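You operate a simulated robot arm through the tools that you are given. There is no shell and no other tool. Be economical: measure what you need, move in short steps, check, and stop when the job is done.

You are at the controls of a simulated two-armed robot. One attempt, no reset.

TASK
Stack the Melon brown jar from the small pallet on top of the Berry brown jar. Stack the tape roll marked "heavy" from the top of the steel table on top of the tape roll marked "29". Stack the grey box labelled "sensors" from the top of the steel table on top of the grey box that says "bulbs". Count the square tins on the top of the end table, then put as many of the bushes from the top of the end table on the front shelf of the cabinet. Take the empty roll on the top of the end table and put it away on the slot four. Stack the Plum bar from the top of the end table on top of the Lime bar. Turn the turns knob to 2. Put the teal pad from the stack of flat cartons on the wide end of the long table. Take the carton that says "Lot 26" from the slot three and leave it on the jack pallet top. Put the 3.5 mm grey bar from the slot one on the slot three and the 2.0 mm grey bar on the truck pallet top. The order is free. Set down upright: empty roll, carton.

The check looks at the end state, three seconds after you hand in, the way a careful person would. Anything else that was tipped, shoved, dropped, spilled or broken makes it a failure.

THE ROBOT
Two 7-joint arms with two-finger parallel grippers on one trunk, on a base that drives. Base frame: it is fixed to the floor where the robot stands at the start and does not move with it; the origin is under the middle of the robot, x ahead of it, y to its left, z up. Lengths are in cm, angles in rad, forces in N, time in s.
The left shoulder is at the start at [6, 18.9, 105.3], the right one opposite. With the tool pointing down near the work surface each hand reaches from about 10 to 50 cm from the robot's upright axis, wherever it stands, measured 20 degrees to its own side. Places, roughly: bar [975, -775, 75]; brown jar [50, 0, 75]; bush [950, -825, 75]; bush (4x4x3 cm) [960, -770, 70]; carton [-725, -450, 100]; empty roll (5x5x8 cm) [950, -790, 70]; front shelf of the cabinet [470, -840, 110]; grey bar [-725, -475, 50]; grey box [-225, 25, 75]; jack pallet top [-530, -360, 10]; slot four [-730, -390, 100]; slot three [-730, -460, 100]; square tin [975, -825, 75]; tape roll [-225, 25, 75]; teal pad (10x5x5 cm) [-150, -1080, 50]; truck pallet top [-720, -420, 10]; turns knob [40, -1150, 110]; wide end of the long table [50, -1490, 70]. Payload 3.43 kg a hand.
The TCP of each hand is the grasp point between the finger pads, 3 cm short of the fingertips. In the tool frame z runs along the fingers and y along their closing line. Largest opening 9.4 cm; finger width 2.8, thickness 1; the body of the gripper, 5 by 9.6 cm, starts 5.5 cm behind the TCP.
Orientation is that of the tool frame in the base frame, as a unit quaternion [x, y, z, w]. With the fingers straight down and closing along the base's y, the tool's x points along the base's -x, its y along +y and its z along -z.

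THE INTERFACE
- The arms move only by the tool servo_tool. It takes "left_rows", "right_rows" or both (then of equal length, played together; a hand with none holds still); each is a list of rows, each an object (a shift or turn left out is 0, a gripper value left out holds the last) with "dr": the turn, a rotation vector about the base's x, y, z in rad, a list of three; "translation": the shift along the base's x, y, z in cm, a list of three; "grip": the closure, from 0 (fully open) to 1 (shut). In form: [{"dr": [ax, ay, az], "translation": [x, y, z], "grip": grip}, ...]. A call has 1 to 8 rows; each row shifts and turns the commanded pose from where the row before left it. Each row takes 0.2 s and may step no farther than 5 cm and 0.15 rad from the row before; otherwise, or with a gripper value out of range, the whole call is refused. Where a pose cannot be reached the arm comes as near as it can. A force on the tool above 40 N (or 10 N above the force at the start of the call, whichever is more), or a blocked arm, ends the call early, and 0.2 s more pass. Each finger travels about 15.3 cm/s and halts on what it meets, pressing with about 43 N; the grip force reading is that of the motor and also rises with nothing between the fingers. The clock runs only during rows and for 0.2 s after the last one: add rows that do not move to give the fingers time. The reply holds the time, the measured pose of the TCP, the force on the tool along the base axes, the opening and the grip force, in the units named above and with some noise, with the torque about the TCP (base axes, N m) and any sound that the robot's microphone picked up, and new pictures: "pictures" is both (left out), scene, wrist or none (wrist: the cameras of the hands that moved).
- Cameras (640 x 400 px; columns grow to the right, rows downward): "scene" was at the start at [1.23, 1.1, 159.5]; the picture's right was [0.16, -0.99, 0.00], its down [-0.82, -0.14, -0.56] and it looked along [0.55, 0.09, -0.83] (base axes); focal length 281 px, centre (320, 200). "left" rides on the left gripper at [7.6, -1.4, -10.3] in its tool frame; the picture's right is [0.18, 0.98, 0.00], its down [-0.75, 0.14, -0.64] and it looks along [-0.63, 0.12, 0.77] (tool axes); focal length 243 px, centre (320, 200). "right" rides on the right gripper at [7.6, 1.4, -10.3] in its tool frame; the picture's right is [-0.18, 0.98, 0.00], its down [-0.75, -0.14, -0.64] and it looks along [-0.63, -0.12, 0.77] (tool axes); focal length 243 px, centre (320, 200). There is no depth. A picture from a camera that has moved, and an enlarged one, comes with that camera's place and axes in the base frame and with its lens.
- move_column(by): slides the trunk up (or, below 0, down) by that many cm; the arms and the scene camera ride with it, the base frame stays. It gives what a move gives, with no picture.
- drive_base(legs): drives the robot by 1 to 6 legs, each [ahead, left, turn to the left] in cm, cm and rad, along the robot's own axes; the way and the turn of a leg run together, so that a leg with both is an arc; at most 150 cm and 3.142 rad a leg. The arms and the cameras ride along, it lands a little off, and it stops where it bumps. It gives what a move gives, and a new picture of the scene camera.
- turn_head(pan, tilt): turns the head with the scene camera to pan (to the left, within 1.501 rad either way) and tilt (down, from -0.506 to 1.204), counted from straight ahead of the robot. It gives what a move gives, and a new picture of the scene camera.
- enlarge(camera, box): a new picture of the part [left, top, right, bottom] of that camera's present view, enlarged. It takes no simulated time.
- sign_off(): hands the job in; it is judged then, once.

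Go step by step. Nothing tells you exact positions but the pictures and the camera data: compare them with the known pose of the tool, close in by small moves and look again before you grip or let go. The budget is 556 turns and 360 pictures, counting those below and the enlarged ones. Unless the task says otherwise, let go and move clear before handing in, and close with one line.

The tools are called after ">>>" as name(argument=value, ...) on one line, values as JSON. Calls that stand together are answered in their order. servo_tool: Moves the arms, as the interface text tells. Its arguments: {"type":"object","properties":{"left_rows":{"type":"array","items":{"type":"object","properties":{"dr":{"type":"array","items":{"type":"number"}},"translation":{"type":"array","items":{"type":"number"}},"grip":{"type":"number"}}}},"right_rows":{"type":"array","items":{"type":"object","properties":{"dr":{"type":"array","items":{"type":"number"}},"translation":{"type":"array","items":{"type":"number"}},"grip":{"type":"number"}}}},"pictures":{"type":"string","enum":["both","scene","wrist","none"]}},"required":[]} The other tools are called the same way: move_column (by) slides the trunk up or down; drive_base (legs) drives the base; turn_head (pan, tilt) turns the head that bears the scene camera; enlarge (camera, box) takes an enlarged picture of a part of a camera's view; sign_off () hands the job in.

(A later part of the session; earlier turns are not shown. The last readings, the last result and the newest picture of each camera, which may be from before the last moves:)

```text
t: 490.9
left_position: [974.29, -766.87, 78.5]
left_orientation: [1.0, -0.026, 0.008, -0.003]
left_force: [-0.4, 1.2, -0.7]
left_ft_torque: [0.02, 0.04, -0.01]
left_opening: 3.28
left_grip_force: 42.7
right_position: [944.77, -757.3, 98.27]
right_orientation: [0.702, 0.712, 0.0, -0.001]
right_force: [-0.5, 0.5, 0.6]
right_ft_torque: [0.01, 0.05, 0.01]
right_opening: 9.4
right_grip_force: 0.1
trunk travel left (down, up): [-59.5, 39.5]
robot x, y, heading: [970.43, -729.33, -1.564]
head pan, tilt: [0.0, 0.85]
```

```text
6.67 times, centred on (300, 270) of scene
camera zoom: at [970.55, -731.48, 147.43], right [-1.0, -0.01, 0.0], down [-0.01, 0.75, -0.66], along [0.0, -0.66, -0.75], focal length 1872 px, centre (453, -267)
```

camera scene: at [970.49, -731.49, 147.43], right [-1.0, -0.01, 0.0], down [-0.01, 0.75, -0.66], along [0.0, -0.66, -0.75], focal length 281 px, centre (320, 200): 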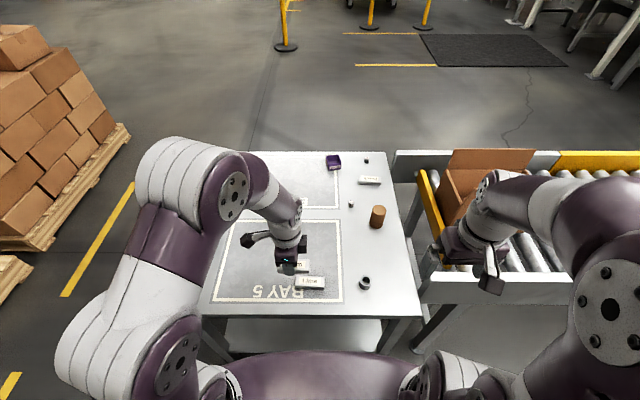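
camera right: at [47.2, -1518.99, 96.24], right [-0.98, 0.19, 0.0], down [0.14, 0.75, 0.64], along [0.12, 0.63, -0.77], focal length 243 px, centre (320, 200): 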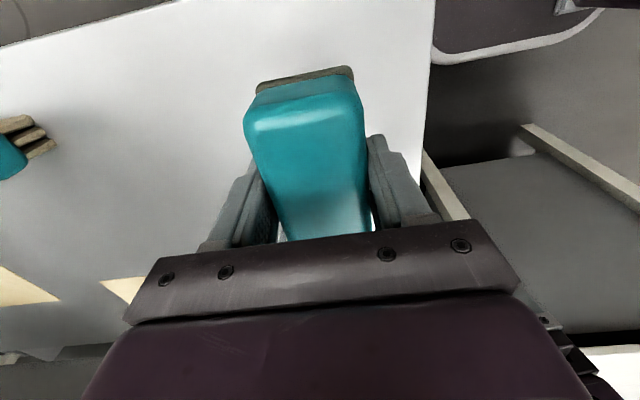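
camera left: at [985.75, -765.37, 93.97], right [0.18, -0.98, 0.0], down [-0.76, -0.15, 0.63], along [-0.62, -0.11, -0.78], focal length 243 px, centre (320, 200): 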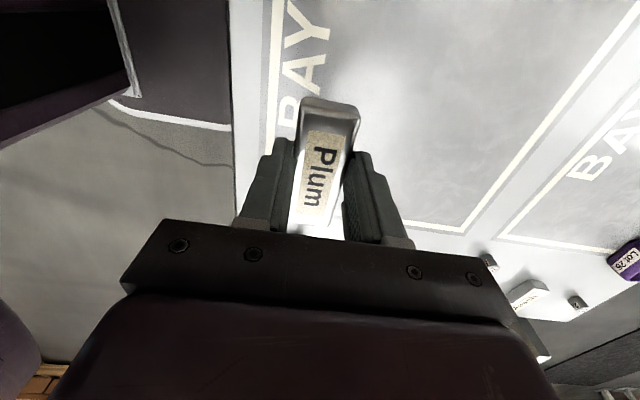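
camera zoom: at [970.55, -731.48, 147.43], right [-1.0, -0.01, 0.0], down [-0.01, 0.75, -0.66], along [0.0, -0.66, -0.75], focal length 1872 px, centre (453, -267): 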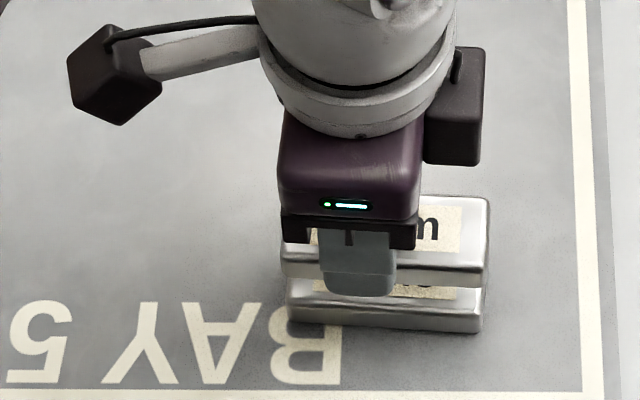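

>>> servo_tool(left_rows=[{"translation": [0, 0, -1.2]}, {"translation": [0, 0, -0.5]}, {"translation": [0, 0, 0]}], pictures="none")

>>> servo_tool(left_rows=[{"translation": [0, 0, -0.4]}, {"translation": [0, 0, 0]}], pictures="none")

```text
t: 491.7
left_position: [974.21, -766.86, 76.94]
left_orientation: [1.0, -0.025, 0.008, -0.004]
left_force: [-0.6, -0.2, -0.4]
left_ft_torque: [-0.01, 0.02, -0.01]
left_opening: 3.3
left_grip_force: 42.9
right_position: [944.78, -757.33, 98.2]
right_orientation: [0.702, 0.712, 0.0, 0.0]
right_force: [-0.2, 0.9, 0.7]
right_ft_torque: [-0.05, 0.04, 0.02]
right_opening: 9.38
right_grip_force: 0.0
trunk travel left (down, up): [-59.5, 39.5]
robot x, y, heading: [970.73, -729.62, -1.559]
head pan, tilt: [0.0, 0.85]
```

```text
t: 492.3
left_position: [974.12, -766.98, 76.41]
left_orientation: [1.0, -0.025, 0.007, -0.003]
left_force: [-0.2, -0.3, 0.0]
left_ft_torque: [0.02, 0.02, -0.02]
left_opening: 3.27
left_grip_force: 43.1
right_position: [944.67, -757.3, 98.25]
right_orientation: [0.702, 0.712, 0.001, 0.0]
right_force: [-0.2, -0.4, 0.4]
right_ft_torque: [0.01, -0.02, -0.03]
right_opening: 9.41
right_grip_force: 0.1
trunk travel left (down, up): [-59.5, 39.5]
robot x, y, heading: [970.29, -729.61, -1.564]
head pan, tilt: [0.0, 0.85]
```

>>> servo_tool(left_rows=[{"translation": [0, 0, -0.3]}, {"translation": [0, 0, 0]}], pictures="none")

>>> enlarge(camera="scene", box=[260, 240, 340, 300])

```text
t: 492.9
left_position: [974.16, -767.04, 76.23]
left_orientation: [1.0, -0.025, 0.008, -0.004]
left_force: [-0.1, -0.2, -1.1]
left_ft_torque: [-0.01, 0.02, 0.01]
left_opening: 3.31
left_grip_force: 43.5
right_position: [944.72, -757.36, 98.37]
right_orientation: [0.702, 0.712, 0.001, -0.001]
right_force: [0.0, -0.3, 0.9]
right_ft_torque: [-0.01, -0.03, -0.02]
right_opening: 9.38
right_grip_force: 0.0
trunk travel left (down, up): [-59.5, 39.5]
robot x, y, heading: [970.12, -729.3, -1.564]
head pan, tilt: [0.0, 0.85]
```

```text
6.67 times, centred on (300, 270) of scene
camera zoom: at [970.51, -731.48, 147.43], right [-1.0, -0.01, 0.0], down [-0.01, 0.75, -0.66], along [0.0, -0.66, -0.75], focal length 1872 px, centre (453, -267)
```

zoom: 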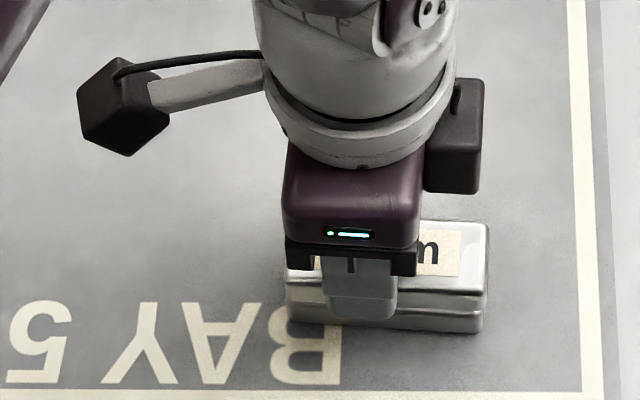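

>>> servo_tool(left_rows=[{"translation": [0, 0, -0.25]}, {"translation": [0, 0, 0]}], pictures="none")

>>> servo_tool(left_rows=[{"translation": [0, 0, -0.2]}, {"translation": [0, 0, 0]}], pictures="none")

```text
t: 493.5
left_position: [974.13, -766.88, 76.09]
left_orientation: [1.0, -0.026, 0.008, -0.003]
left_force: [0.1, -0.5, -0.3]
left_ft_torque: [-0.01, 0.01, 0.02]
left_opening: 3.27
left_grip_force: 43.0
right_position: [944.68, -757.48, 98.4]
right_orientation: [0.702, 0.712, 0.001, -0.001]
right_force: [-0.3, -0.1, 0.4]
right_ft_torque: [0.01, 0.01, -0.01]
right_opening: 9.4
right_grip_force: 0.1
trunk travel left (down, up): [-59.5, 39.5]
robot x, y, heading: [970.47, -729.51, -1.563]
head pan, tilt: [0.0, 0.85]
```

```text
t: 494.1
left_position: [974.19, -766.95, 75.79]
left_orientation: [1.0, -0.025, 0.007, -0.004]
left_force: [0.3, -0.5, -0.8]
left_ft_torque: [0.01, 0.01, -0.01]
left_opening: 3.29
left_grip_force: 43.5
right_position: [944.79, -757.42, 98.3]
right_orientation: [0.702, 0.712, 0.0, 0.0]
right_force: [0.7, 0.0, 0.2]
right_ft_torque: [0.02, 0.0, 0.04]
right_opening: 9.39
right_grip_force: 0.0
trunk travel left (down, up): [-59.5, 39.5]
robot x, y, heading: [970.31, -729.56, -1.562]
head pan, tilt: [0.0, 0.85]
```

>>> servo_tool(left_rows=[{"translation": [0, 0, -0.25]}, {"translation": [0, 0, 0]}], pictures="none")

>>> servo_tool(left_rows=[{"translation": [0, 0, -0.2]}, {"translation": [0, 0, 0]}], pictures="none")

```text
t: 494.7
left_position: [974.16, -766.9, 75.62]
left_orientation: [1.0, -0.025, 0.007, -0.003]
left_force: [0.8, 0.7, 7.1]
left_ft_torque: [-0.04, 0.05, 0.0]
left_opening: 3.29
left_grip_force: 42.9
right_position: [944.6, -757.34, 98.3]
right_orientation: [0.702, 0.712, 0.0, 0.0]
right_force: [0.0, -0.4, 0.7]
right_ft_torque: [0.0, -0.03, -0.02]
right_opening: 9.4
right_grip_force: 0.0
trunk travel left (down, up): [-59.5, 39.5]
robot x, y, heading: [970.22, -729.52, -1.561]
head pan, tilt: [0.0, 0.85]
```

```text
t: 495.3
left_position: [973.97, -767.03, 75.46]
left_orientation: [1.0, -0.025, 0.007, -0.001]
left_force: [4.1, 0.7, 33.1]
left_ft_torque: [0.0, -0.14, 0.01]
left_opening: 3.28
left_grip_force: 43.5
right_position: [944.63, -757.16, 98.38]
right_orientation: [0.702, 0.712, 0.0, 0.0]
right_force: [0.4, 0.4, -0.5]
right_ft_torque: [-0.04, -0.02, 0.05]
right_opening: 9.38
right_grip_force: 0.0
trunk travel left (down, up): [-59.5, 39.5]
robot x, y, heading: [970.12, -729.65, -1.564]
head pan, tilt: [0.0, 0.85]
```

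Contact. I release and lift clear.

>>> servo_tool(left_rows=[{"translation": [0, 0, 0.2]}, {"grip": 0.6}, {"grip": 0.4}, {"grip": 0.3}, {"translation": [0, 0, 3]}, {"translation": [0, 0, 4]}, {"translation": [0, 0, 3]}, {"translation": [0, 0, 0], "grip": 0}], pictures="wrist")

>>> enlarge(camera="scene", box=[260, 240, 400, 310])

```text
t: 497.1
left_position: [974.24, -767.13, 85.6]
left_orientation: [1.0, -0.026, 0.007, -0.004]
left_force: [0.5, 0.7, -1.2]
left_ft_torque: [0.03, 0.02, 0.01]
left_opening: 9.38
left_grip_force: 0.1
right_position: [944.64, -757.43, 98.24]
right_orientation: [0.702, 0.712, 0.0, -0.001]
right_force: [0.9, 0.1, -0.1]
right_ft_torque: [0.02, 0.01, 0.0]
right_opening: 9.38
right_grip_force: 0.0
trunk travel left (down, up): [-59.5, 39.5]
robot x, y, heading: [970.51, -729.68, -1.563]
head pan, tilt: [0.0, 0.85]
camera left: at [981.78, -765.91, 96.0], right [0.13, -0.99, -0.01], down [-0.77, -0.11, 0.63], along [-0.62, -0.08, -0.78], focal length 243 px, centre (320, 200)
```

left: 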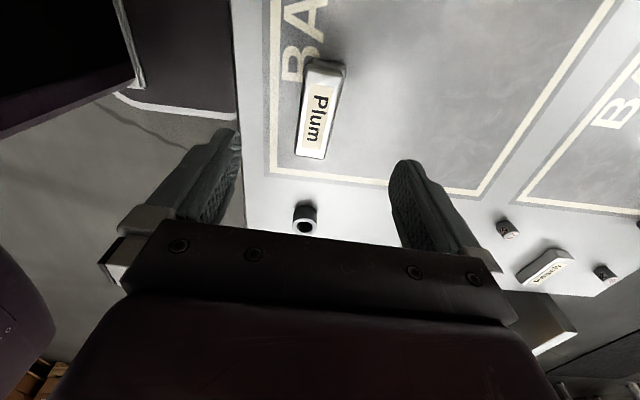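

```text
4.57 times, centred on (330, 275) of scene
camera zoom: at [970.51, -731.53, 147.43], right [-1.0, -0.01, 0.0], down [-0.01, 0.75, -0.66], along [0.0, -0.66, -0.75], focal length 1284 px, centre (274, -143)
```

zoom: 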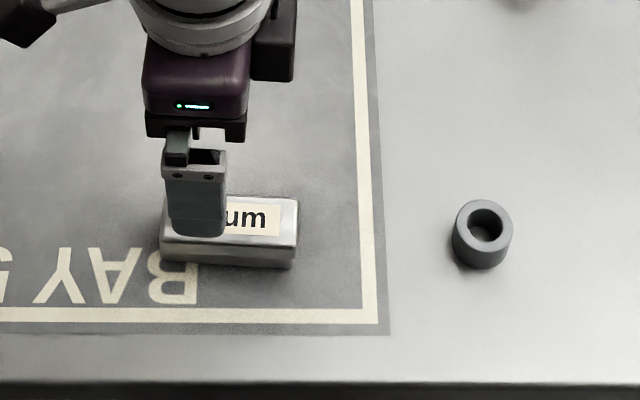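

Plum is on Lime. Next I take the ring bush with the right hand, rotating the left hand back out of the way.

>>> servo_tool(left_rows=[{"translation": [2, 0.5, 1], "dr": [0, 0, 0.149]}, {"translation": [2, 0.5, 1], "dr": [0, 0, 0.149]}, {"translation": [2, 0.5, 1], "dr": [0, 0, 0.149]}, {"translation": [2, 0.5, 0], "dr": [0, 0, 0.149]}, {"translation": [2, 0.5, 0], "dr": [0, 0, 0.149]}, {"translation": [2, 0.5, 0], "dr": [0, 0, 0.149]}, {"translation": [2, 0.5, 0], "dr": [0, 0, 0.149]}, {"dr": [0, 0, 0.149]}], right_rows=[{"translation": [0, 0, 0]}, {"translation": [0, 0, 0]}, {"translation": [3, -2, -2]}, {"translation": [3, -2, -2]}, {"translation": [3, -2, -2]}, {"translation": [3, -2, -2]}, {"translation": [0.8, -1.4, -2]}, {"translation": [0, 0, 0]}], pictures="wrist")

```text
t: 498.9
left_position: [988.14, -763.34, 88.55]
left_orientation: [0.84, 0.542, 0.004, -0.006]
left_force: [0.7, -0.4, 0.1]
left_ft_torque: [0.01, 0.03, 0.01]
left_opening: 9.41
left_grip_force: 0.0
right_position: [957.27, -766.61, 88.43]
right_orientation: [0.702, 0.712, 0.0, 0.0]
right_force: [-0.9, -0.3, 0.3]
right_ft_torque: [-0.03, -0.02, 0.0]
right_opening: 9.38
right_grip_force: 0.0
trunk travel left (down, up): [-59.5, 39.5]
robot x, y, heading: [970.27, -729.49, -1.563]
head pan, tilt: [0.0, 0.85]
camera right: at [958.71, -759.19, 98.52], right [0.99, -0.17, 0.0], down [-0.13, -0.76, 0.64], along [-0.11, -0.63, -0.77], focal length 243 px, centre (320, 200)
camera left: at [990.04, -755.83, 98.95], right [0.97, -0.24, 0.0], down [-0.18, -0.75, 0.63], along [-0.15, -0.61, -0.78], focal length 243 px, centre (320, 200)
```

right: 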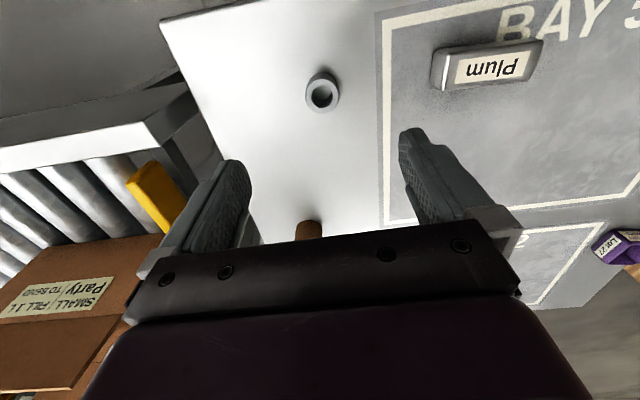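
left: 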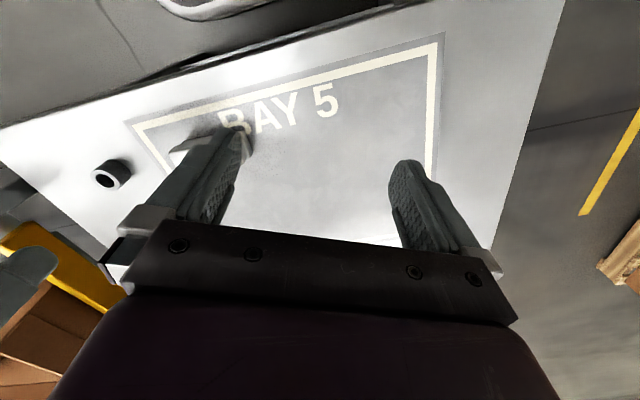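

>>> servo_tool(right_rows=[{"translation": [0.3, 0, -4]}, {"translation": [0, 0, -4]}, {"translation": [0, 0, -4]}, {"translation": [0, 0, -3]}, {"translation": [0, 0, 0], "grip": 0.3}, {"grip": 1}, {"grip": 1}, {"grip": 1}], left_rows=[{"dr": [0, 0, 0.149]}, {"dr": [0, 0, 0.149]}, {"dr": [0, 0, 0.1]}, {"dr": [0, 0, 0]}, {"dr": [0, 0, 0]}, {"dr": [0, 0, 0]}, {"dr": [0, 0, 0]}, {"dr": [0, 0, 0]}], pictures="none")

>>> servo_tool(right_rows=[{"translation": [0, 0, 0]}], pictures="wrist")

```text
t: 500.7
left_position: [988.19, -763.37, 88.46]
left_orientation: [0.719, 0.695, 0.003, -0.008]
left_force: [-0.2, 0.4, 0.5]
left_ft_torque: [0.0, -0.02, 0.02]
left_opening: 9.41
left_grip_force: 0.1
right_position: [957.74, -766.88, 73.22]
right_orientation: [0.702, 0.712, 0.001, -0.002]
right_force: [0.4, -0.1, 0.2]
right_ft_torque: [0.01, 0.01, -0.01]
right_opening: 3.32
right_grip_force: 43.7
trunk travel left (down, up): [-59.5, 39.5]
robot x, y, heading: [970.15, -729.59, -1.562]
head pan, tilt: [0.0, 0.85]
```

```text
t: 501.1
left_position: [988.27, -763.5, 88.52]
left_orientation: [0.718, 0.696, 0.003, -0.008]
left_force: [1.2, 0.0, -0.3]
left_ft_torque: [0.0, 0.01, -0.03]
left_opening: 9.41
left_grip_force: 0.2
right_position: [957.79, -766.83, 73.13]
right_orientation: [0.702, 0.712, 0.0, -0.001]
right_force: [0.2, 0.1, 0.4]
right_ft_torque: [-0.02, -0.03, -0.01]
right_opening: 3.31
right_grip_force: 43.1
trunk travel left (down, up): [-59.5, 39.5]
robot x, y, heading: [970.59, -729.83, -1.567]
head pan, tilt: [0.0, 0.85]
camera right: at [959.13, -759.28, 83.43], right [0.99, -0.17, 0.0], down [-0.13, -0.76, 0.64], along [-0.11, -0.63, -0.77], focal length 243 px, centre (320, 200)
```

right: 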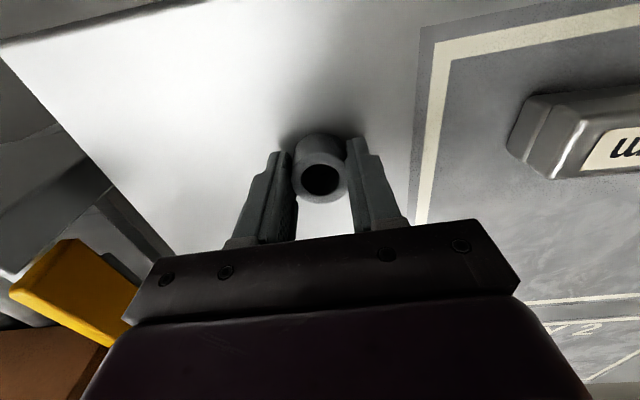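

>>> servo_tool(right_rows=[{"grip": 0.4}, {"grip": 0}, {"translation": [0, 0, 4]}, {"translation": [0, 0, 4]}, {"translation": [0, 0, 4]}, {"translation": [-4, 0, 2]}, {"translation": [-4, 1, 2]}, {"translation": [-4, 1, 0]}], pictures="none")

>>> servo_tool(right_rows=[{"translation": [-4, 1, 0]}, {"translation": [0, 0, 0]}, {"translation": [0, 0, 0]}, {"translation": [0, 0, 0]}, {"translation": [0, 0, 0]}, {"translation": [0, 0, 0]}, {"translation": [0, 0, 0]}, {"translation": [0, 0, 0]}], left_rows=[{"translation": [-4.3, -0.5, 0]}, {"translation": [-4.3, -0.5, 0]}, {"translation": [-4.3, -0.5, 0]}, {"translation": [-4.3, -0.5, 0]}, {"translation": [-4.4, -0.5, 0]}, {"translation": [-4.4, -0.4, 0]}, {"translation": [-4.4, -0.5, 0]}, {"translation": [0, 0, 0]}], pictures="both")

```text
t: 502.9
left_position: [988.13, -763.48, 88.64]
left_orientation: [0.718, 0.696, 0.003, -0.008]
left_force: [-0.3, 0.2, 0.0]
left_ft_torque: [-0.02, 0.0, 0.02]
left_opening: 9.41
left_grip_force: 0.1
right_position: [945.76, -764.76, 89.17]
right_orientation: [0.702, 0.712, 0.0, -0.001]
right_force: [-0.1, -0.1, 0.4]
right_ft_torque: [-0.01, -0.01, -0.01]
right_opening: 9.43
right_grip_force: 0.0
trunk travel left (down, up): [-59.5, 39.5]
robot x, y, heading: [970.57, -729.6, -1.563]
head pan, tilt: [0.0, 0.85]
```

```text
t: 504.7
left_position: [957.81, -767.03, 88.56]
left_orientation: [0.718, 0.696, 0.002, -0.008]
left_force: [-0.2, -0.3, 0.7]
left_ft_torque: [0.0, 0.0, 0.01]
left_opening: 9.4
left_grip_force: 0.1
right_position: [941.89, -763.69, 89.38]
right_orientation: [0.702, 0.712, 0.0, -0.001]
right_force: [0.1, -0.3, -0.4]
right_ft_torque: [-0.03, -0.01, 0.0]
right_opening: 9.39
right_grip_force: 0.0
trunk travel left (down, up): [-59.5, 39.5]
robot x, y, heading: [970.47, -729.35, -1.562]
head pan, tilt: [0.0, 0.85]
camera scene: at [970.6, -731.45, 147.43], right [-1.0, -0.01, 0.0], down [-0.01, 0.75, -0.66], along [0.0, -0.66, -0.75], focal length 281 px, centre (320, 200)
camera right: at [943.29, -756.17, 99.52], right [0.99, -0.17, 0.0], down [-0.13, -0.76, 0.64], along [-0.11, -0.63, -0.77], focal length 243 px, centre (320, 200)
camera left: at [956.72, -759.27, 98.93], right [0.99, 0.15, -0.01], down [0.12, -0.77, 0.63], along [0.09, -0.62, -0.78], focal length 243 px, centre (320, 200)
```

scene: 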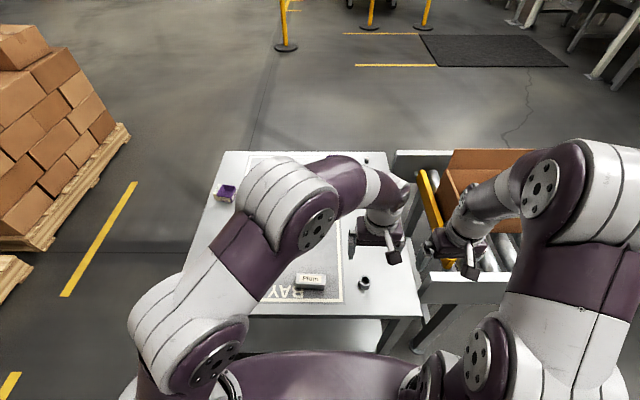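
right: 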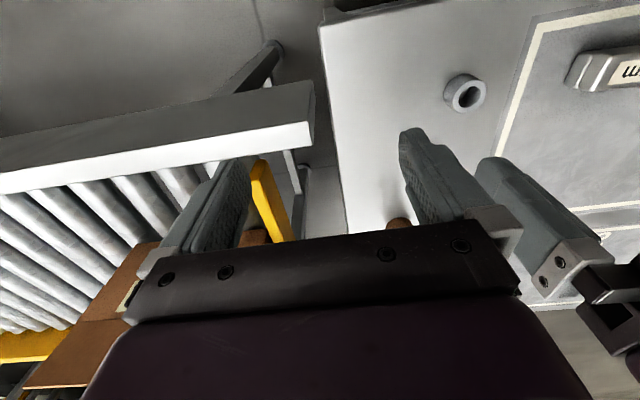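
left: 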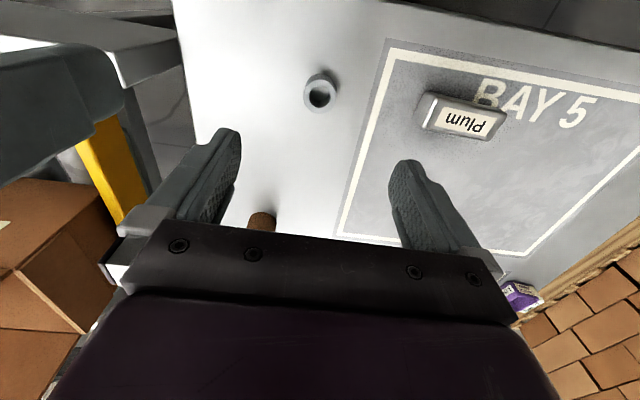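

>>> servo_tool(left_rows=[{"translation": [-0.1, 0.3, -4]}, {"translation": [0, 0, -4]}, {"translation": [0, 0, -4]}, {"translation": [0, 0, -3.2]}, {"grip": 0.3}, {"grip": 1}, {"grip": 1}, {"grip": 1}], pictures="none")

```text
t: 506.5
left_position: [957.62, -766.5, 73.31]
left_orientation: [0.719, 0.695, 0.003, -0.008]
left_force: [-0.1, -0.2, 0.4]
left_ft_torque: [0.02, -0.02, 0.01]
left_opening: 3.44
left_grip_force: 42.9
right_position: [941.83, -763.77, 89.28]
right_orientation: [0.702, 0.712, 0.0, -0.001]
right_force: [-0.5, 0.6, 0.9]
right_ft_torque: [0.02, -0.04, -0.01]
right_opening: 9.41
right_grip_force: 0.1
trunk travel left (down, up): [-59.5, 39.5]
robot x, y, heading: [970.33, -729.72, -1.559]
head pan, tilt: [0.0, 0.85]
```

>>> servo_tool(left_rows=[{"translation": [0, 0, 3]}, {"translation": [0, 0, 4]}, {"translation": [0, 0, 4]}, {"translation": [2, 0, 4]}, {"translation": [4, 1, 2]}, {"translation": [4, 1, 0]}, {"translation": [4, 1, 0]}, {"translation": [4, 1, 0]}], pictures="none")

>>> servo_tool(left_rows=[{"translation": [4, 1, 0]}, {"translation": [4, 1, 0]}, {"translation": [4, 1, 0]}, {"translation": [0, 0, 0]}, {"translation": [0, 0, 0]}, {"translation": [0, 0, 0]}, {"translation": [0, 0, 0]}, {"translation": [0, 0, 0]}], right_rows=[{"translation": [0, 0, 0]}, {"translation": [3, -4, 0], "dr": [-0.065, 0, 0]}, {"translation": [3, -4, 0], "dr": [-0.065, 0, 0]}, {"translation": [3, -4, 0], "dr": [-0.065, 0, 0]}, {"translation": [3, -4, 0], "dr": [-0.065, 0, 0]}, {"translation": [3, -4, 0], "dr": [-0.065, 0, 0]}, {"translation": [3, -4, 0], "dr": [-0.065, 0, 0]}, {"translation": [0, 0, 0]}], pictures="both")

```text
t: 508.3
left_position: [975.62, -762.63, 90.42]
left_orientation: [0.718, 0.696, 0.004, -0.008]
left_force: [-0.3, -1.3, 0.4]
left_ft_torque: [0.03, 0.0, -0.01]
left_opening: 3.41
left_grip_force: 43.1
right_position: [942.02, -763.72, 89.32]
right_orientation: [0.702, 0.712, -0.001, -0.001]
right_force: [0.7, 0.6, -0.1]
right_ft_torque: [0.0, -0.01, 0.0]
right_opening: 9.4
right_grip_force: 0.0
trunk travel left (down, up): [-59.5, 39.5]
robot x, y, heading: [970.41, -729.56, -1.56]
head pan, tilt: [0.0, 0.85]
```

```text
t: 510.1
left_position: [987.53, -759.46, 90.47]
left_orientation: [0.718, 0.696, 0.003, -0.007]
left_force: [-0.2, 0.1, 0.0]
left_ft_torque: [0.03, 0.02, 0.01]
left_opening: 3.44
left_grip_force: 42.7
right_position: [959.57, -787.93, 89.5]
right_orientation: [0.689, 0.698, -0.138, 0.135]
right_force: [0.0, 0.5, 0.4]
right_ft_torque: [-0.01, -0.01, -0.01]
right_opening: 9.39
right_grip_force: 0.0
trunk travel left (down, up): [-59.5, 39.5]
robot x, y, heading: [970.09, -729.41, -1.563]
head pan, tilt: [0.0, 0.85]
camera scene: at [970.47, -731.42, 147.43], right [-1.0, -0.01, 0.0], down [0.0, 0.75, -0.66], along [0.0, -0.66, -0.75], focal length 281 px, centre (320, 200)
camera right: at [961.01, -776.94, 96.11], right [0.99, -0.16, 0.07], down [-0.13, -0.45, 0.88], along [-0.11, -0.88, -0.47], focal length 243 px, centre (320, 200)
camera left: at [986.4, -751.79, 100.85], right [0.99, 0.15, 0.0], down [0.12, -0.77, 0.63], along [0.09, -0.62, -0.78], focal length 243 px, centre (320, 200)
```

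scene: 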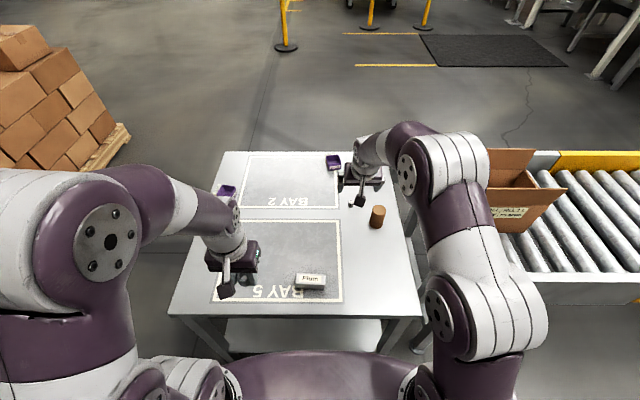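
right: 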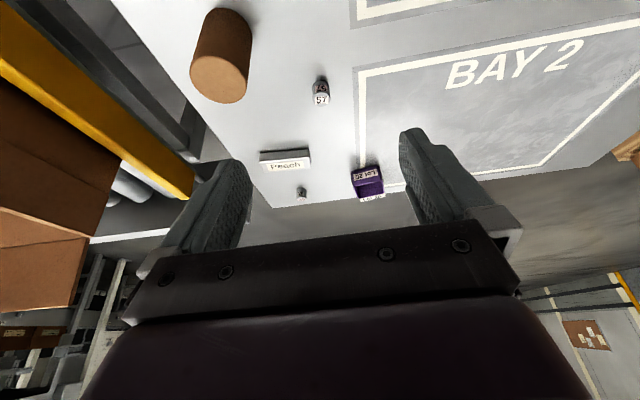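
left: 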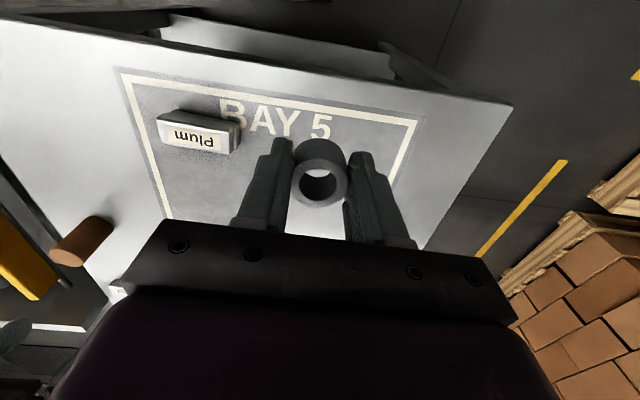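

>>> servo_tool(right_rows=[{"translation": [0.2, -3.8, 0], "grip": 0.4}, {"translation": [0.2, -3.8, 0]}, {"translation": [0, 0, -4]}, {"translation": [0, 0, -4]}, {"translation": [0, 0, -3]}, {"translation": [0, 0, 0]}], pictures="wrist")

```text
t: 511.5
left_position: [987.56, -759.49, 90.46]
left_orientation: [0.718, 0.696, 0.003, -0.007]
left_force: [-0.2, -0.1, 0.0]
left_ft_torque: [0.0, -0.01, 0.0]
left_opening: 3.42
left_grip_force: 43.1
right_position: [960.09, -795.35, 78.19]
right_orientation: [0.69, 0.698, -0.138, 0.135]
right_force: [-1.1, -0.6, -0.3]
right_ft_torque: [-0.02, 0.02, 0.0]
right_opening: 5.64
right_grip_force: 0.1
trunk travel left (down, up): [-59.5, 39.5]
robot x, y, heading: [970.62, -729.69, -1.566]
head pan, tilt: [0.0, 0.85]
camera right: at [961.49, -784.41, 84.8], right [0.99, -0.16, 0.06], down [-0.13, -0.46, 0.88], along [-0.11, -0.88, -0.47], focal length 243 px, centre (320, 200)
```

right: 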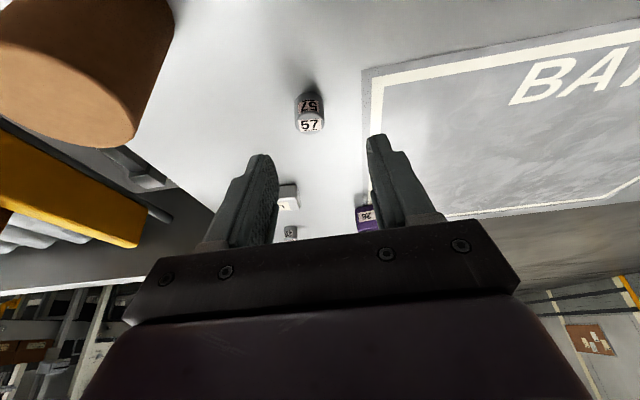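

>>> servo_tool(right_rows=[{"translation": [-0.2, -0.2, -3]}, {"translation": [0, 0, -2.1]}, {"translation": [0, 0, 0]}, {"grip": 0.7}, {"grip": 1}, {"grip": 1}], pictures="wrist")

```text
t: 512.9
left_position: [987.44, -759.5, 90.41]
left_orientation: [0.718, 0.696, 0.003, -0.008]
left_force: [0.5, 0.8, -0.4]
left_ft_torque: [-0.01, 0.01, 0.02]
left_opening: 3.42
left_grip_force: 43.5
right_position: [959.75, -795.69, 73.08]
right_orientation: [0.689, 0.698, -0.137, 0.135]
right_force: [0.9, 0.8, 0.4]
right_ft_torque: [0.01, -0.03, 0.01]
right_opening: 2.03
right_grip_force: 43.2
trunk travel left (down, up): [-59.5, 39.5]
robot x, y, heading: [970.24, -729.83, -1.561]
head pan, tilt: [0.0, 0.85]
camera right: at [961.12, -784.8, 79.7], right [0.99, -0.16, 0.06], down [-0.13, -0.46, 0.88], along [-0.11, -0.88, -0.47], focal length 243 px, centre (320, 200)
```

right: 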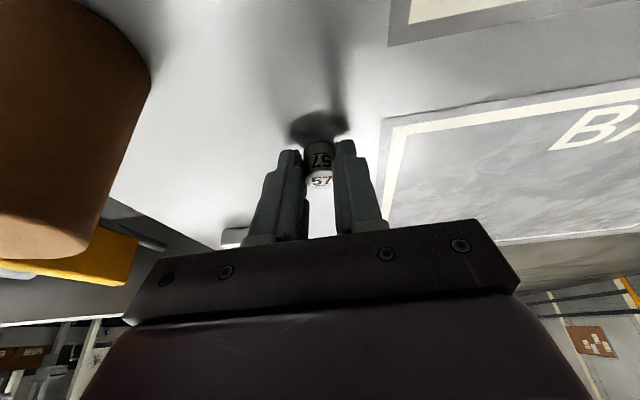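

>>> servo_tool(right_rows=[{"translation": [0, 0, 3]}, {"translation": [0, 0, 4]}, {"translation": [0, 0, 4]}, {"translation": [0, 0, 4]}, {"translation": [0, 4, 1]}, {"translation": [-1, 4, 0]}, {"translation": [-1, 4, 0]}, {"translation": [-1, 4, 0]}], pictures="none")

>>> servo_tool(right_rows=[{"translation": [-1, 4, 0]}, {"translation": [-1, 4, 0]}, {"translation": [-1, 4, 0]}, {"translation": [-1, 2, 0]}], pictures="wrist")

>>> move_column(by=13)

>>> drive_base(legs=[[-60, 0, 0]])

>>> turn_head(pan=-1.3, tilt=0.25)

```text
t: 514.7
left_position: [987.53, -759.4, 90.48]
left_orientation: [0.718, 0.696, 0.003, -0.007]
left_force: [0.5, 0.5, 0.5]
left_ft_torque: [-0.01, -0.01, 0.0]
left_opening: 3.44
left_grip_force: 42.8
right_position: [956.99, -779.52, 88.96]
right_orientation: [0.689, 0.699, -0.137, 0.136]
right_force: [-0.3, 0.5, -0.3]
right_ft_torque: [-0.02, 0.02, 0.02]
right_opening: 2.02
right_grip_force: 42.7
trunk travel left (down, up): [-59.5, 39.5]
robot x, y, heading: [970.57, -729.94, -1.569]
head pan, tilt: [0.0, 0.85]
```

```text
t: 515.7
left_position: [987.54, -759.47, 90.39]
left_orientation: [0.718, 0.696, 0.004, -0.007]
left_force: [-0.2, -0.1, -0.3]
left_ft_torque: [-0.01, -0.01, 0.02]
left_opening: 3.46
left_grip_force: 42.7
right_position: [952.85, -765.7, 89.04]
right_orientation: [0.69, 0.698, -0.137, 0.136]
right_force: [-0.7, -0.1, -0.5]
right_ft_torque: [0.02, 0.02, -0.04]
right_opening: 2.06
right_grip_force: 43.3
trunk travel left (down, up): [-59.5, 39.5]
robot x, y, heading: [970.54, -729.6, -1.565]
head pan, tilt: [0.0, 0.85]
camera right: at [954.3, -754.79, 95.59], right [0.99, -0.16, 0.06], down [-0.13, -0.46, 0.88], along [-0.11, -0.88, -0.47], focal length 243 px, centre (320, 200)
```

right: 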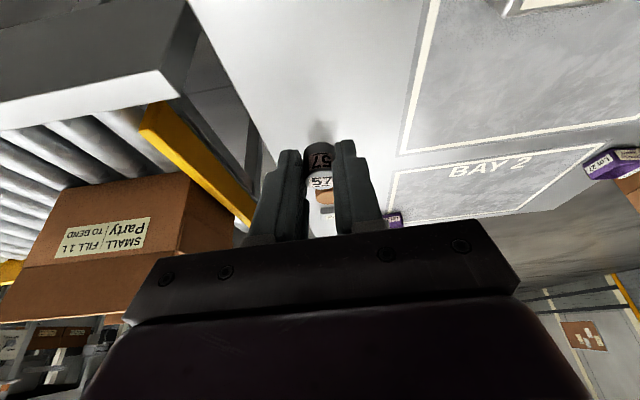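

```text
t: 517.3
left_position: [987.51, -759.5, 103.37]
left_orientation: [0.718, 0.696, 0.003, -0.008]
left_force: [0.5, 0.0, -1.0]
left_ft_torque: [0.0, -0.02, 0.02]
left_opening: 3.45
left_grip_force: 42.8
right_position: [952.84, -765.69, 101.99]
right_orientation: [0.69, 0.698, -0.138, 0.134]
right_force: [0.1, 0.7, -0.3]
right_ft_torque: [-0.02, 0.02, 0.0]
right_opening: 2.05
right_grip_force: 42.5
trunk travel left (down, up): [-72.5, 26.5]
robot x, y, heading: [970.36, -729.96, -1.563]
head pan, tilt: [0.0, 0.85]
```

```text
t: 520.7
left_position: [987.11, -699.96, 103.41]
left_orientation: [0.72, 0.694, 0.003, -0.008]
left_force: [0.2, 0.4, -1.0]
left_ft_torque: [0.0, -0.03, -0.01]
left_opening: 3.43
left_grip_force: 43.1
right_position: [952.46, -705.83, 101.96]
right_orientation: [0.693, 0.695, -0.138, 0.133]
right_force: [0.6, 0.1, -0.4]
right_ft_torque: [0.0, -0.03, -0.03]
right_opening: 2.04
right_grip_force: 42.5
trunk travel left (down, up): [-72.5, 26.5]
robot x, y, heading: [969.89, -669.9, -1.576]
head pan, tilt: [0.0, 0.85]
camera scene: at [970.35, -671.78, 160.43], right [-1.0, 0.0, 0.0], down [0.0, 0.75, -0.66], along [0.0, -0.66, -0.75], focal length 281 px, centre (320, 200)
```

scene: 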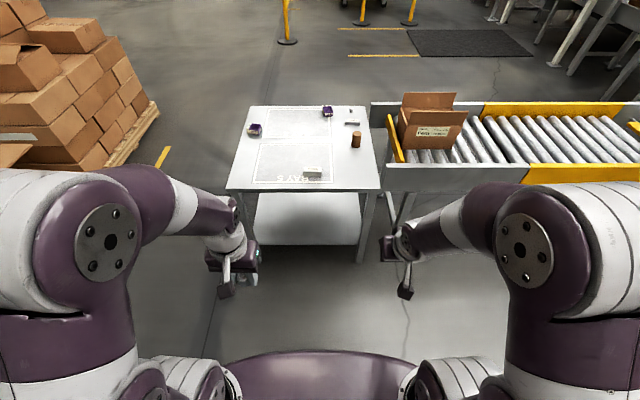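

```text
t: 522.1
left_position: [987.11, -699.95, 103.51]
left_orientation: [0.721, 0.693, 0.003, -0.008]
left_force: [-0.7, 0.8, 0.0]
left_ft_torque: [0.0, -0.01, 0.03]
left_opening: 3.42
left_grip_force: 42.9
right_position: [952.4, -705.82, 102.02]
right_orientation: [0.693, 0.695, -0.138, 0.134]
right_force: [0.2, -0.3, -0.1]
right_ft_torque: [0.03, -0.02, -0.04]
right_opening: 2.05
right_grip_force: 42.8
trunk travel left (down, up): [-72.5, 26.5]
robot x, y, heading: [970.11, -670.13, -1.566]
head pan, tilt: [-1.3, 0.25]
camera scene: at [961.36, -666.47, 165.74], right [-0.27, 0.96, 0.0], down [0.24, 0.07, -0.97], along [-0.93, -0.26, -0.25], focal length 281 px, centre (320, 200)
```

scene: 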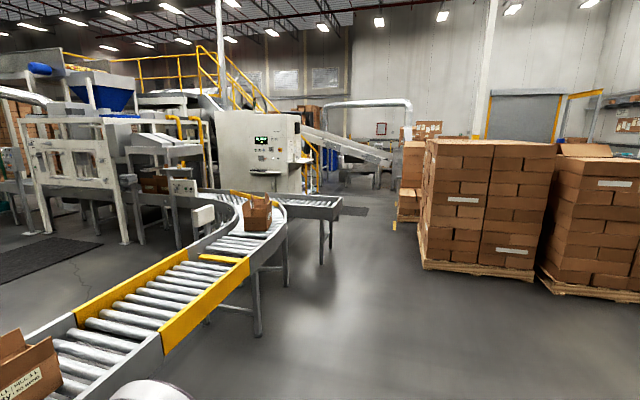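

>>> enlarge(camera="scene", box=[200, 90, 360, 240])

```text
2.67 times, centred on (280, 165) of scene
camera zoom: at [961.36, -666.47, 165.74], right [-0.27, 0.96, 0.0], down [0.24, 0.07, -0.97], along [-0.93, -0.26, -0.25], focal length 749 px, centre (427, 293)
```

zoom: 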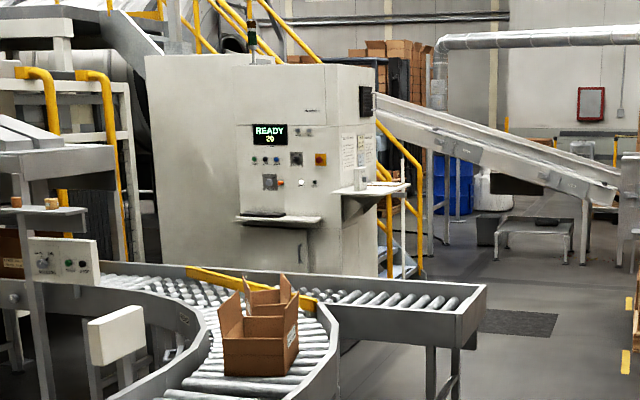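

>>> drive_base(legs=[[15, 0, 0], [0, 0, -1.573], [150, 0, 0], [110, 0, 0]])

>>> turn_head(pan=0.25, tilt=0.45)

```text
t: 539.4
left_position: [682.89, -702.96, 103.54]
left_orientation: [1.0, -0.018, 0.008, -0.003]
left_force: [0.0, 0.7, -0.3]
left_ft_torque: [-0.01, 0.01, -0.02]
left_opening: 3.46
left_grip_force: 43.1
right_position: [676.84, -668.33, 101.96]
right_orientation: [0.981, 0.005, -0.192, -0.002]
right_force: [0.0, -0.2, -0.4]
right_ft_torque: [-0.01, -0.02, 0.02]
right_opening: 2.05
right_grip_force: 43.1
trunk travel left (down, up): [-72.5, 26.5]
robot x, y, heading: [712.82, -685.95, -3.145]
head pan, tilt: [-1.3, 0.25]
camera scene: at [716.59, -676.97, 165.74], right [0.96, 0.27, 0.0], down [0.07, -0.24, -0.97], along [-0.26, 0.93, -0.25], focal length 281 px, centre (320, 200)
```

scene: 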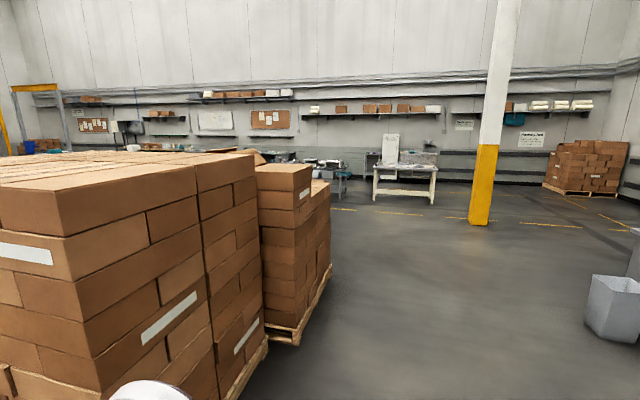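

```text
t: 541.0
left_position: [682.87, -702.91, 103.41]
left_orientation: [1.0, -0.018, 0.008, -0.003]
left_force: [-0.7, 0.2, -0.5]
left_ft_torque: [0.01, 0.0, -0.02]
left_opening: 3.45
left_grip_force: 43.0
right_position: [676.98, -668.37, 101.96]
right_orientation: [0.981, 0.004, -0.192, -0.002]
right_force: [0.0, -0.2, 0.2]
right_ft_torque: [-0.01, -0.01, -0.01]
right_opening: 2.03
right_grip_force: 42.9
trunk travel left (down, up): [-72.5, 26.5]
robot x, y, heading: [713.18, -686.3, -3.141]
head pan, tilt: [0.25, 0.45]
camera scene: at [710.2, -688.24, 163.87], right [-0.25, 0.97, 0.0], down [0.42, 0.11, -0.9], along [-0.87, -0.22, -0.44], focal length 281 px, centre (320, 200)
```

scene: 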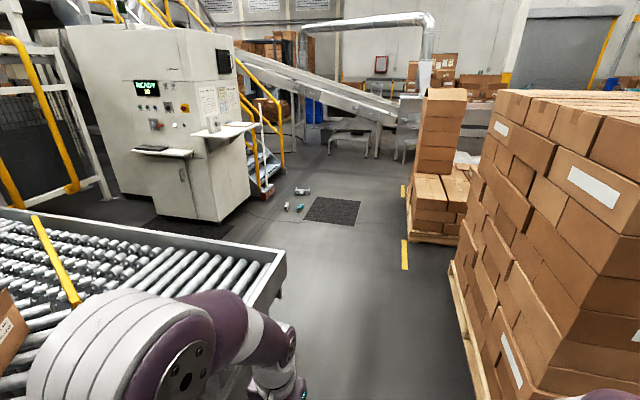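

>>> enlarge(camera="scene", box=[110, 60, 310, 220])

```text
2.50 times, centred on (210, 140) of scene
camera zoom: at [710.2, -688.24, 163.87], right [-0.25, 0.97, 0.0], down [0.42, 0.11, -0.9], along [-0.87, -0.22, -0.44], focal length 702 px, centre (595, 350)
```

zoom: 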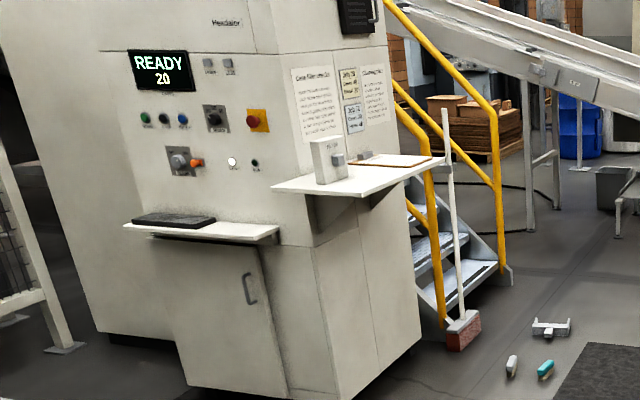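

The side shelf with the box and clipboard is at [474,-840,106] and matches the given "front shelf" location. I drive through the gap and face it from the north.

>>> drive_base(legs=[[150, 0, 0], [25, 0, 0], [0, 40, 0], [60, 0, 0], [0, 0, 1.571]])

>>> turn_head(pan=0, tilt=0.6)

```text
t: 558.8
left_position: [499.7, -762.05, 103.4]
left_orientation: [0.701, 0.713, 0.002, -0.008]
left_force: [-0.1, 0.3, -0.7]
left_ft_torque: [0.0, 0.02, -0.01]
left_opening: 3.46
left_grip_force: 43.3
right_position: [465.6, -769.91, 101.94]
right_orientation: [0.673, 0.714, -0.134, 0.139]
right_force: [0.2, -0.1, -0.8]
right_ft_torque: [0.0, 0.01, 0.01]
right_opening: 2.01
right_grip_force: 43.1
trunk travel left (down, up): [-72.5, 26.5]
robot x, y, heading: [480.83, -732.53, -1.515]
head pan, tilt: [0.25, 0.45]
camera scene: at [483.73, -735.82, 163.87], right [-0.95, -0.3, 0.0], down [-0.13, 0.42, -0.9], along [0.27, -0.86, -0.44], focal length 281 px, centre (320, 200)
```

scene: 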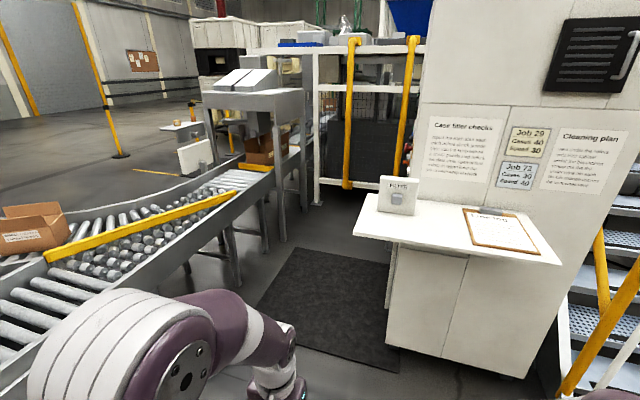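

```text
t: 559.5
left_position: [499.66, -762.18, 103.46]
left_orientation: [0.701, 0.713, 0.002, -0.007]
left_force: [0.6, -0.2, -0.3]
left_ft_torque: [-0.05, -0.04, -0.01]
left_opening: 3.42
left_grip_force: 43.0
right_position: [465.41, -769.81, 102.06]
right_orientation: [0.673, 0.714, -0.134, 0.138]
right_force: [0.4, 0.6, -0.1]
right_ft_torque: [0.04, -0.01, 0.0]
right_opening: 2.07
right_grip_force: 43.3
trunk travel left (down, up): [-72.5, 26.5]
robot x, y, heading: [481.03, -733.51, -1.517]
head pan, tilt: [0.0, 0.6]
camera scene: at [481.47, -735.88, 162.52], right [-1.0, -0.06, 0.0], down [-0.03, 0.56, -0.83], along [0.05, -0.82, -0.56], focal length 281 px, centre (320, 200)
```

scene: 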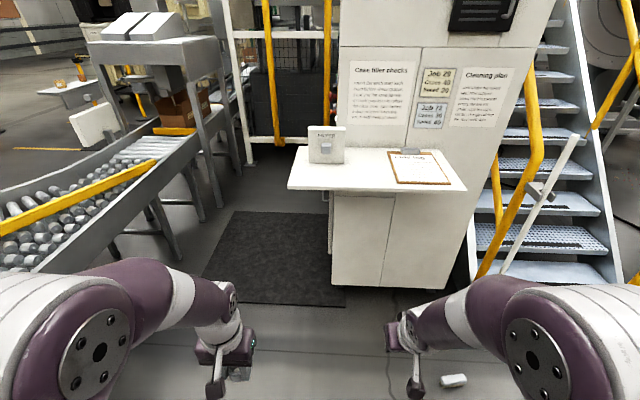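

>>> move_column(by=18)

>>> drive_base(legs=[[0, 0, -0.054], [46, 0, 0]])

>>> turn_head(pan=0, tilt=0.85)

```text
t: 561.5
left_position: [499.71, -762.09, 121.4]
left_orientation: [0.701, 0.713, 0.003, -0.008]
left_force: [-0.5, 0.1, 0.6]
left_ft_torque: [-0.02, 0.01, -0.02]
left_opening: 3.44
left_grip_force: 43.3
right_position: [465.5, -769.89, 119.99]
right_orientation: [0.672, 0.715, -0.134, 0.139]
right_force: [0.0, 0.5, -1.0]
right_ft_torque: [0.0, 0.0, -0.01]
right_opening: 2.05
right_grip_force: 42.5
trunk travel left (down, up): [-90.5, 8.5]
robot x, y, heading: [481.2, -732.79, -1.517]
head pan, tilt: [0.0, 0.6]
```

```text
t: 564.8
left_position: [498.34, -810.51, 121.57]
left_orientation: [0.719, 0.695, 0.002, -0.008]
left_force: [-0.8, 0.6, -0.6]
left_ft_torque: [0.02, 0.0, 0.01]
left_opening: 3.41
left_grip_force: 42.6
right_position: [463.71, -816.65, 120.07]
right_orientation: [0.691, 0.697, -0.138, 0.135]
right_force: [0.8, 0.9, 0.1]
right_ft_torque: [0.0, -0.02, -0.03]
right_opening: 2.04
right_grip_force: 43.4
trunk travel left (down, up): [-90.5, 8.5]
robot x, y, heading: [480.73, -780.67, -1.563]
head pan, tilt: [0.0, 0.6]
camera scene: at [481.41, -783.38, 180.52], right [-1.0, 0.0, 0.0], down [0.0, 0.56, -0.83], along [0.0, -0.83, -0.56], focal length 281 px, centre (320, 200)
```

scene: 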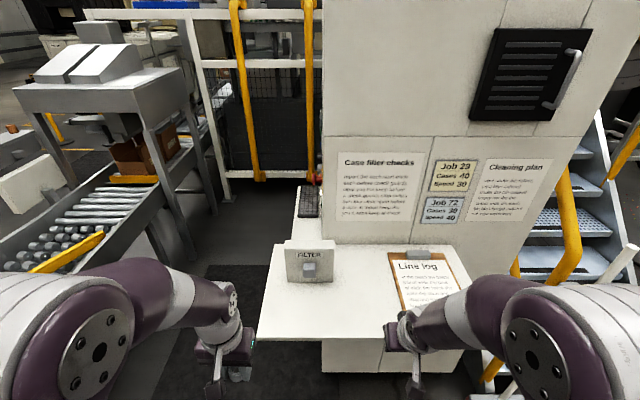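

```text
t: 565.6
left_position: [498.38, -810.69, 121.42]
left_orientation: [0.719, 0.695, 0.004, -0.008]
left_force: [0.7, -0.1, -0.1]
left_ft_torque: [-0.02, -0.02, -0.03]
left_opening: 3.43
left_grip_force: 43.7
right_position: [463.6, -816.81, 120.07]
right_orientation: [0.691, 0.697, -0.138, 0.135]
right_force: [-0.7, 0.5, -2.0]
right_ft_torque: [0.01, -0.01, -0.01]
right_opening: 2.05
right_grip_force: 43.2
trunk travel left (down, up): [-90.5, 8.5]
robot x, y, heading: [481.03, -780.55, -1.568]
head pan, tilt: [0.0, 0.85]
camera scene: at [481.4, -782.62, 178.43], right [-1.0, 0.0, 0.0], down [0.0, 0.75, -0.66], along [0.0, -0.66, -0.75], focal length 281 px, centre (320, 200)
```

scene: 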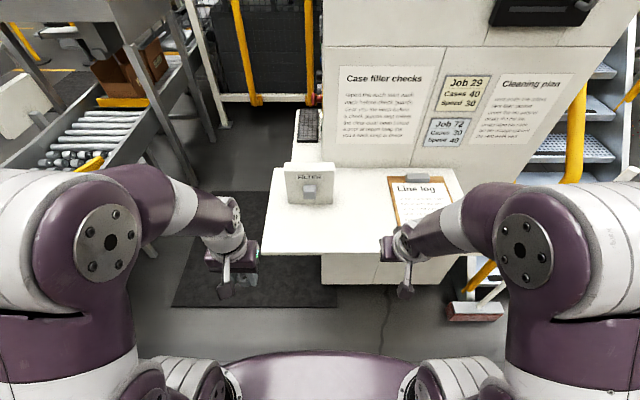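

>>> servo_tool(right_rows=[{"translation": [0.7, -4, 0]}, {"translation": [0.7, -4, 0]}, {"translation": [0.7, -4, -1]}, {"translation": [0.7, -4, -2]}, {"translation": [0.6, -4, -2]}, {"translation": [0, -3.2, -3]}, {"translation": [0, 0, 0]}], left_rows=[{"translation": [-2, -4, 0]}, {"translation": [-2, -4, 0]}, {"translation": [-2, -4, -1]}, {"translation": [-2, -4, -1]}, {"translation": [-2, -4, -2]}, {"translation": [-1.4, -4, -2]}, {"translation": [0, -1.3, -2]}], pictures="both")

```text
t: 567.2
left_position: [486.84, -835.65, 113.48]
left_orientation: [0.72, 0.694, 0.003, -0.007]
left_force: [0.0, -0.2, -0.2]
left_ft_torque: [0.02, 0.03, 0.03]
left_opening: 3.44
left_grip_force: 42.8
right_position: [467.03, -840.17, 111.86]
right_orientation: [0.691, 0.697, -0.137, 0.135]
right_force: [-1.0, 0.8, 0.1]
right_ft_torque: [0.01, -0.03, 0.03]
right_opening: 2.03
right_grip_force: 43.0
trunk travel left (down, up): [-90.5, 8.5]
robot x, y, heading: [481.11, -780.79, -1.568]
head pan, tilt: [0.0, 0.85]
camera scene: at [481.44, -782.53, 178.43], right [-1.0, 0.0, 0.0], down [0.0, 0.75, -0.66], along [0.0, -0.66, -0.75], focal length 281 px, centre (320, 200)
camera right: at [468.45, -829.28, 118.56], right [0.98, -0.16, 0.06], down [-0.13, -0.46, 0.88], along [-0.11, -0.88, -0.47], focal length 243 px, centre (320, 200)
camera left: at [485.91, -827.96, 123.82], right [0.99, 0.15, -0.01], down [0.12, -0.77, 0.63], along [0.09, -0.62, -0.78], focal length 243 px, centre (320, 200)
```

scene: 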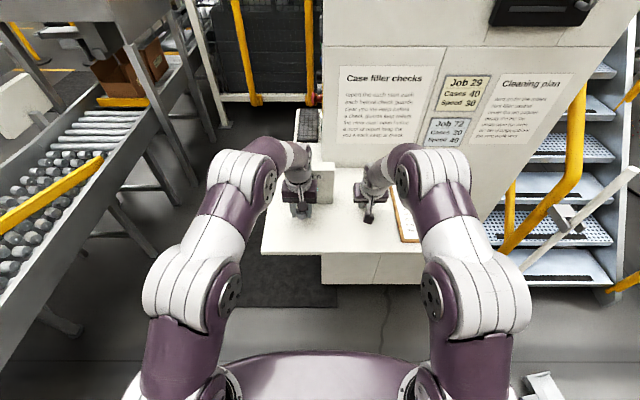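
right: 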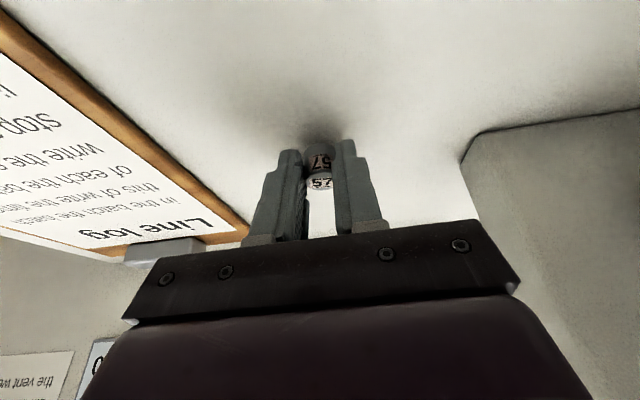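
left: 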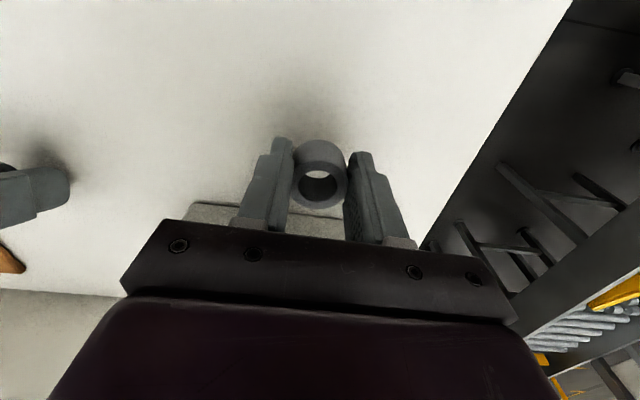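

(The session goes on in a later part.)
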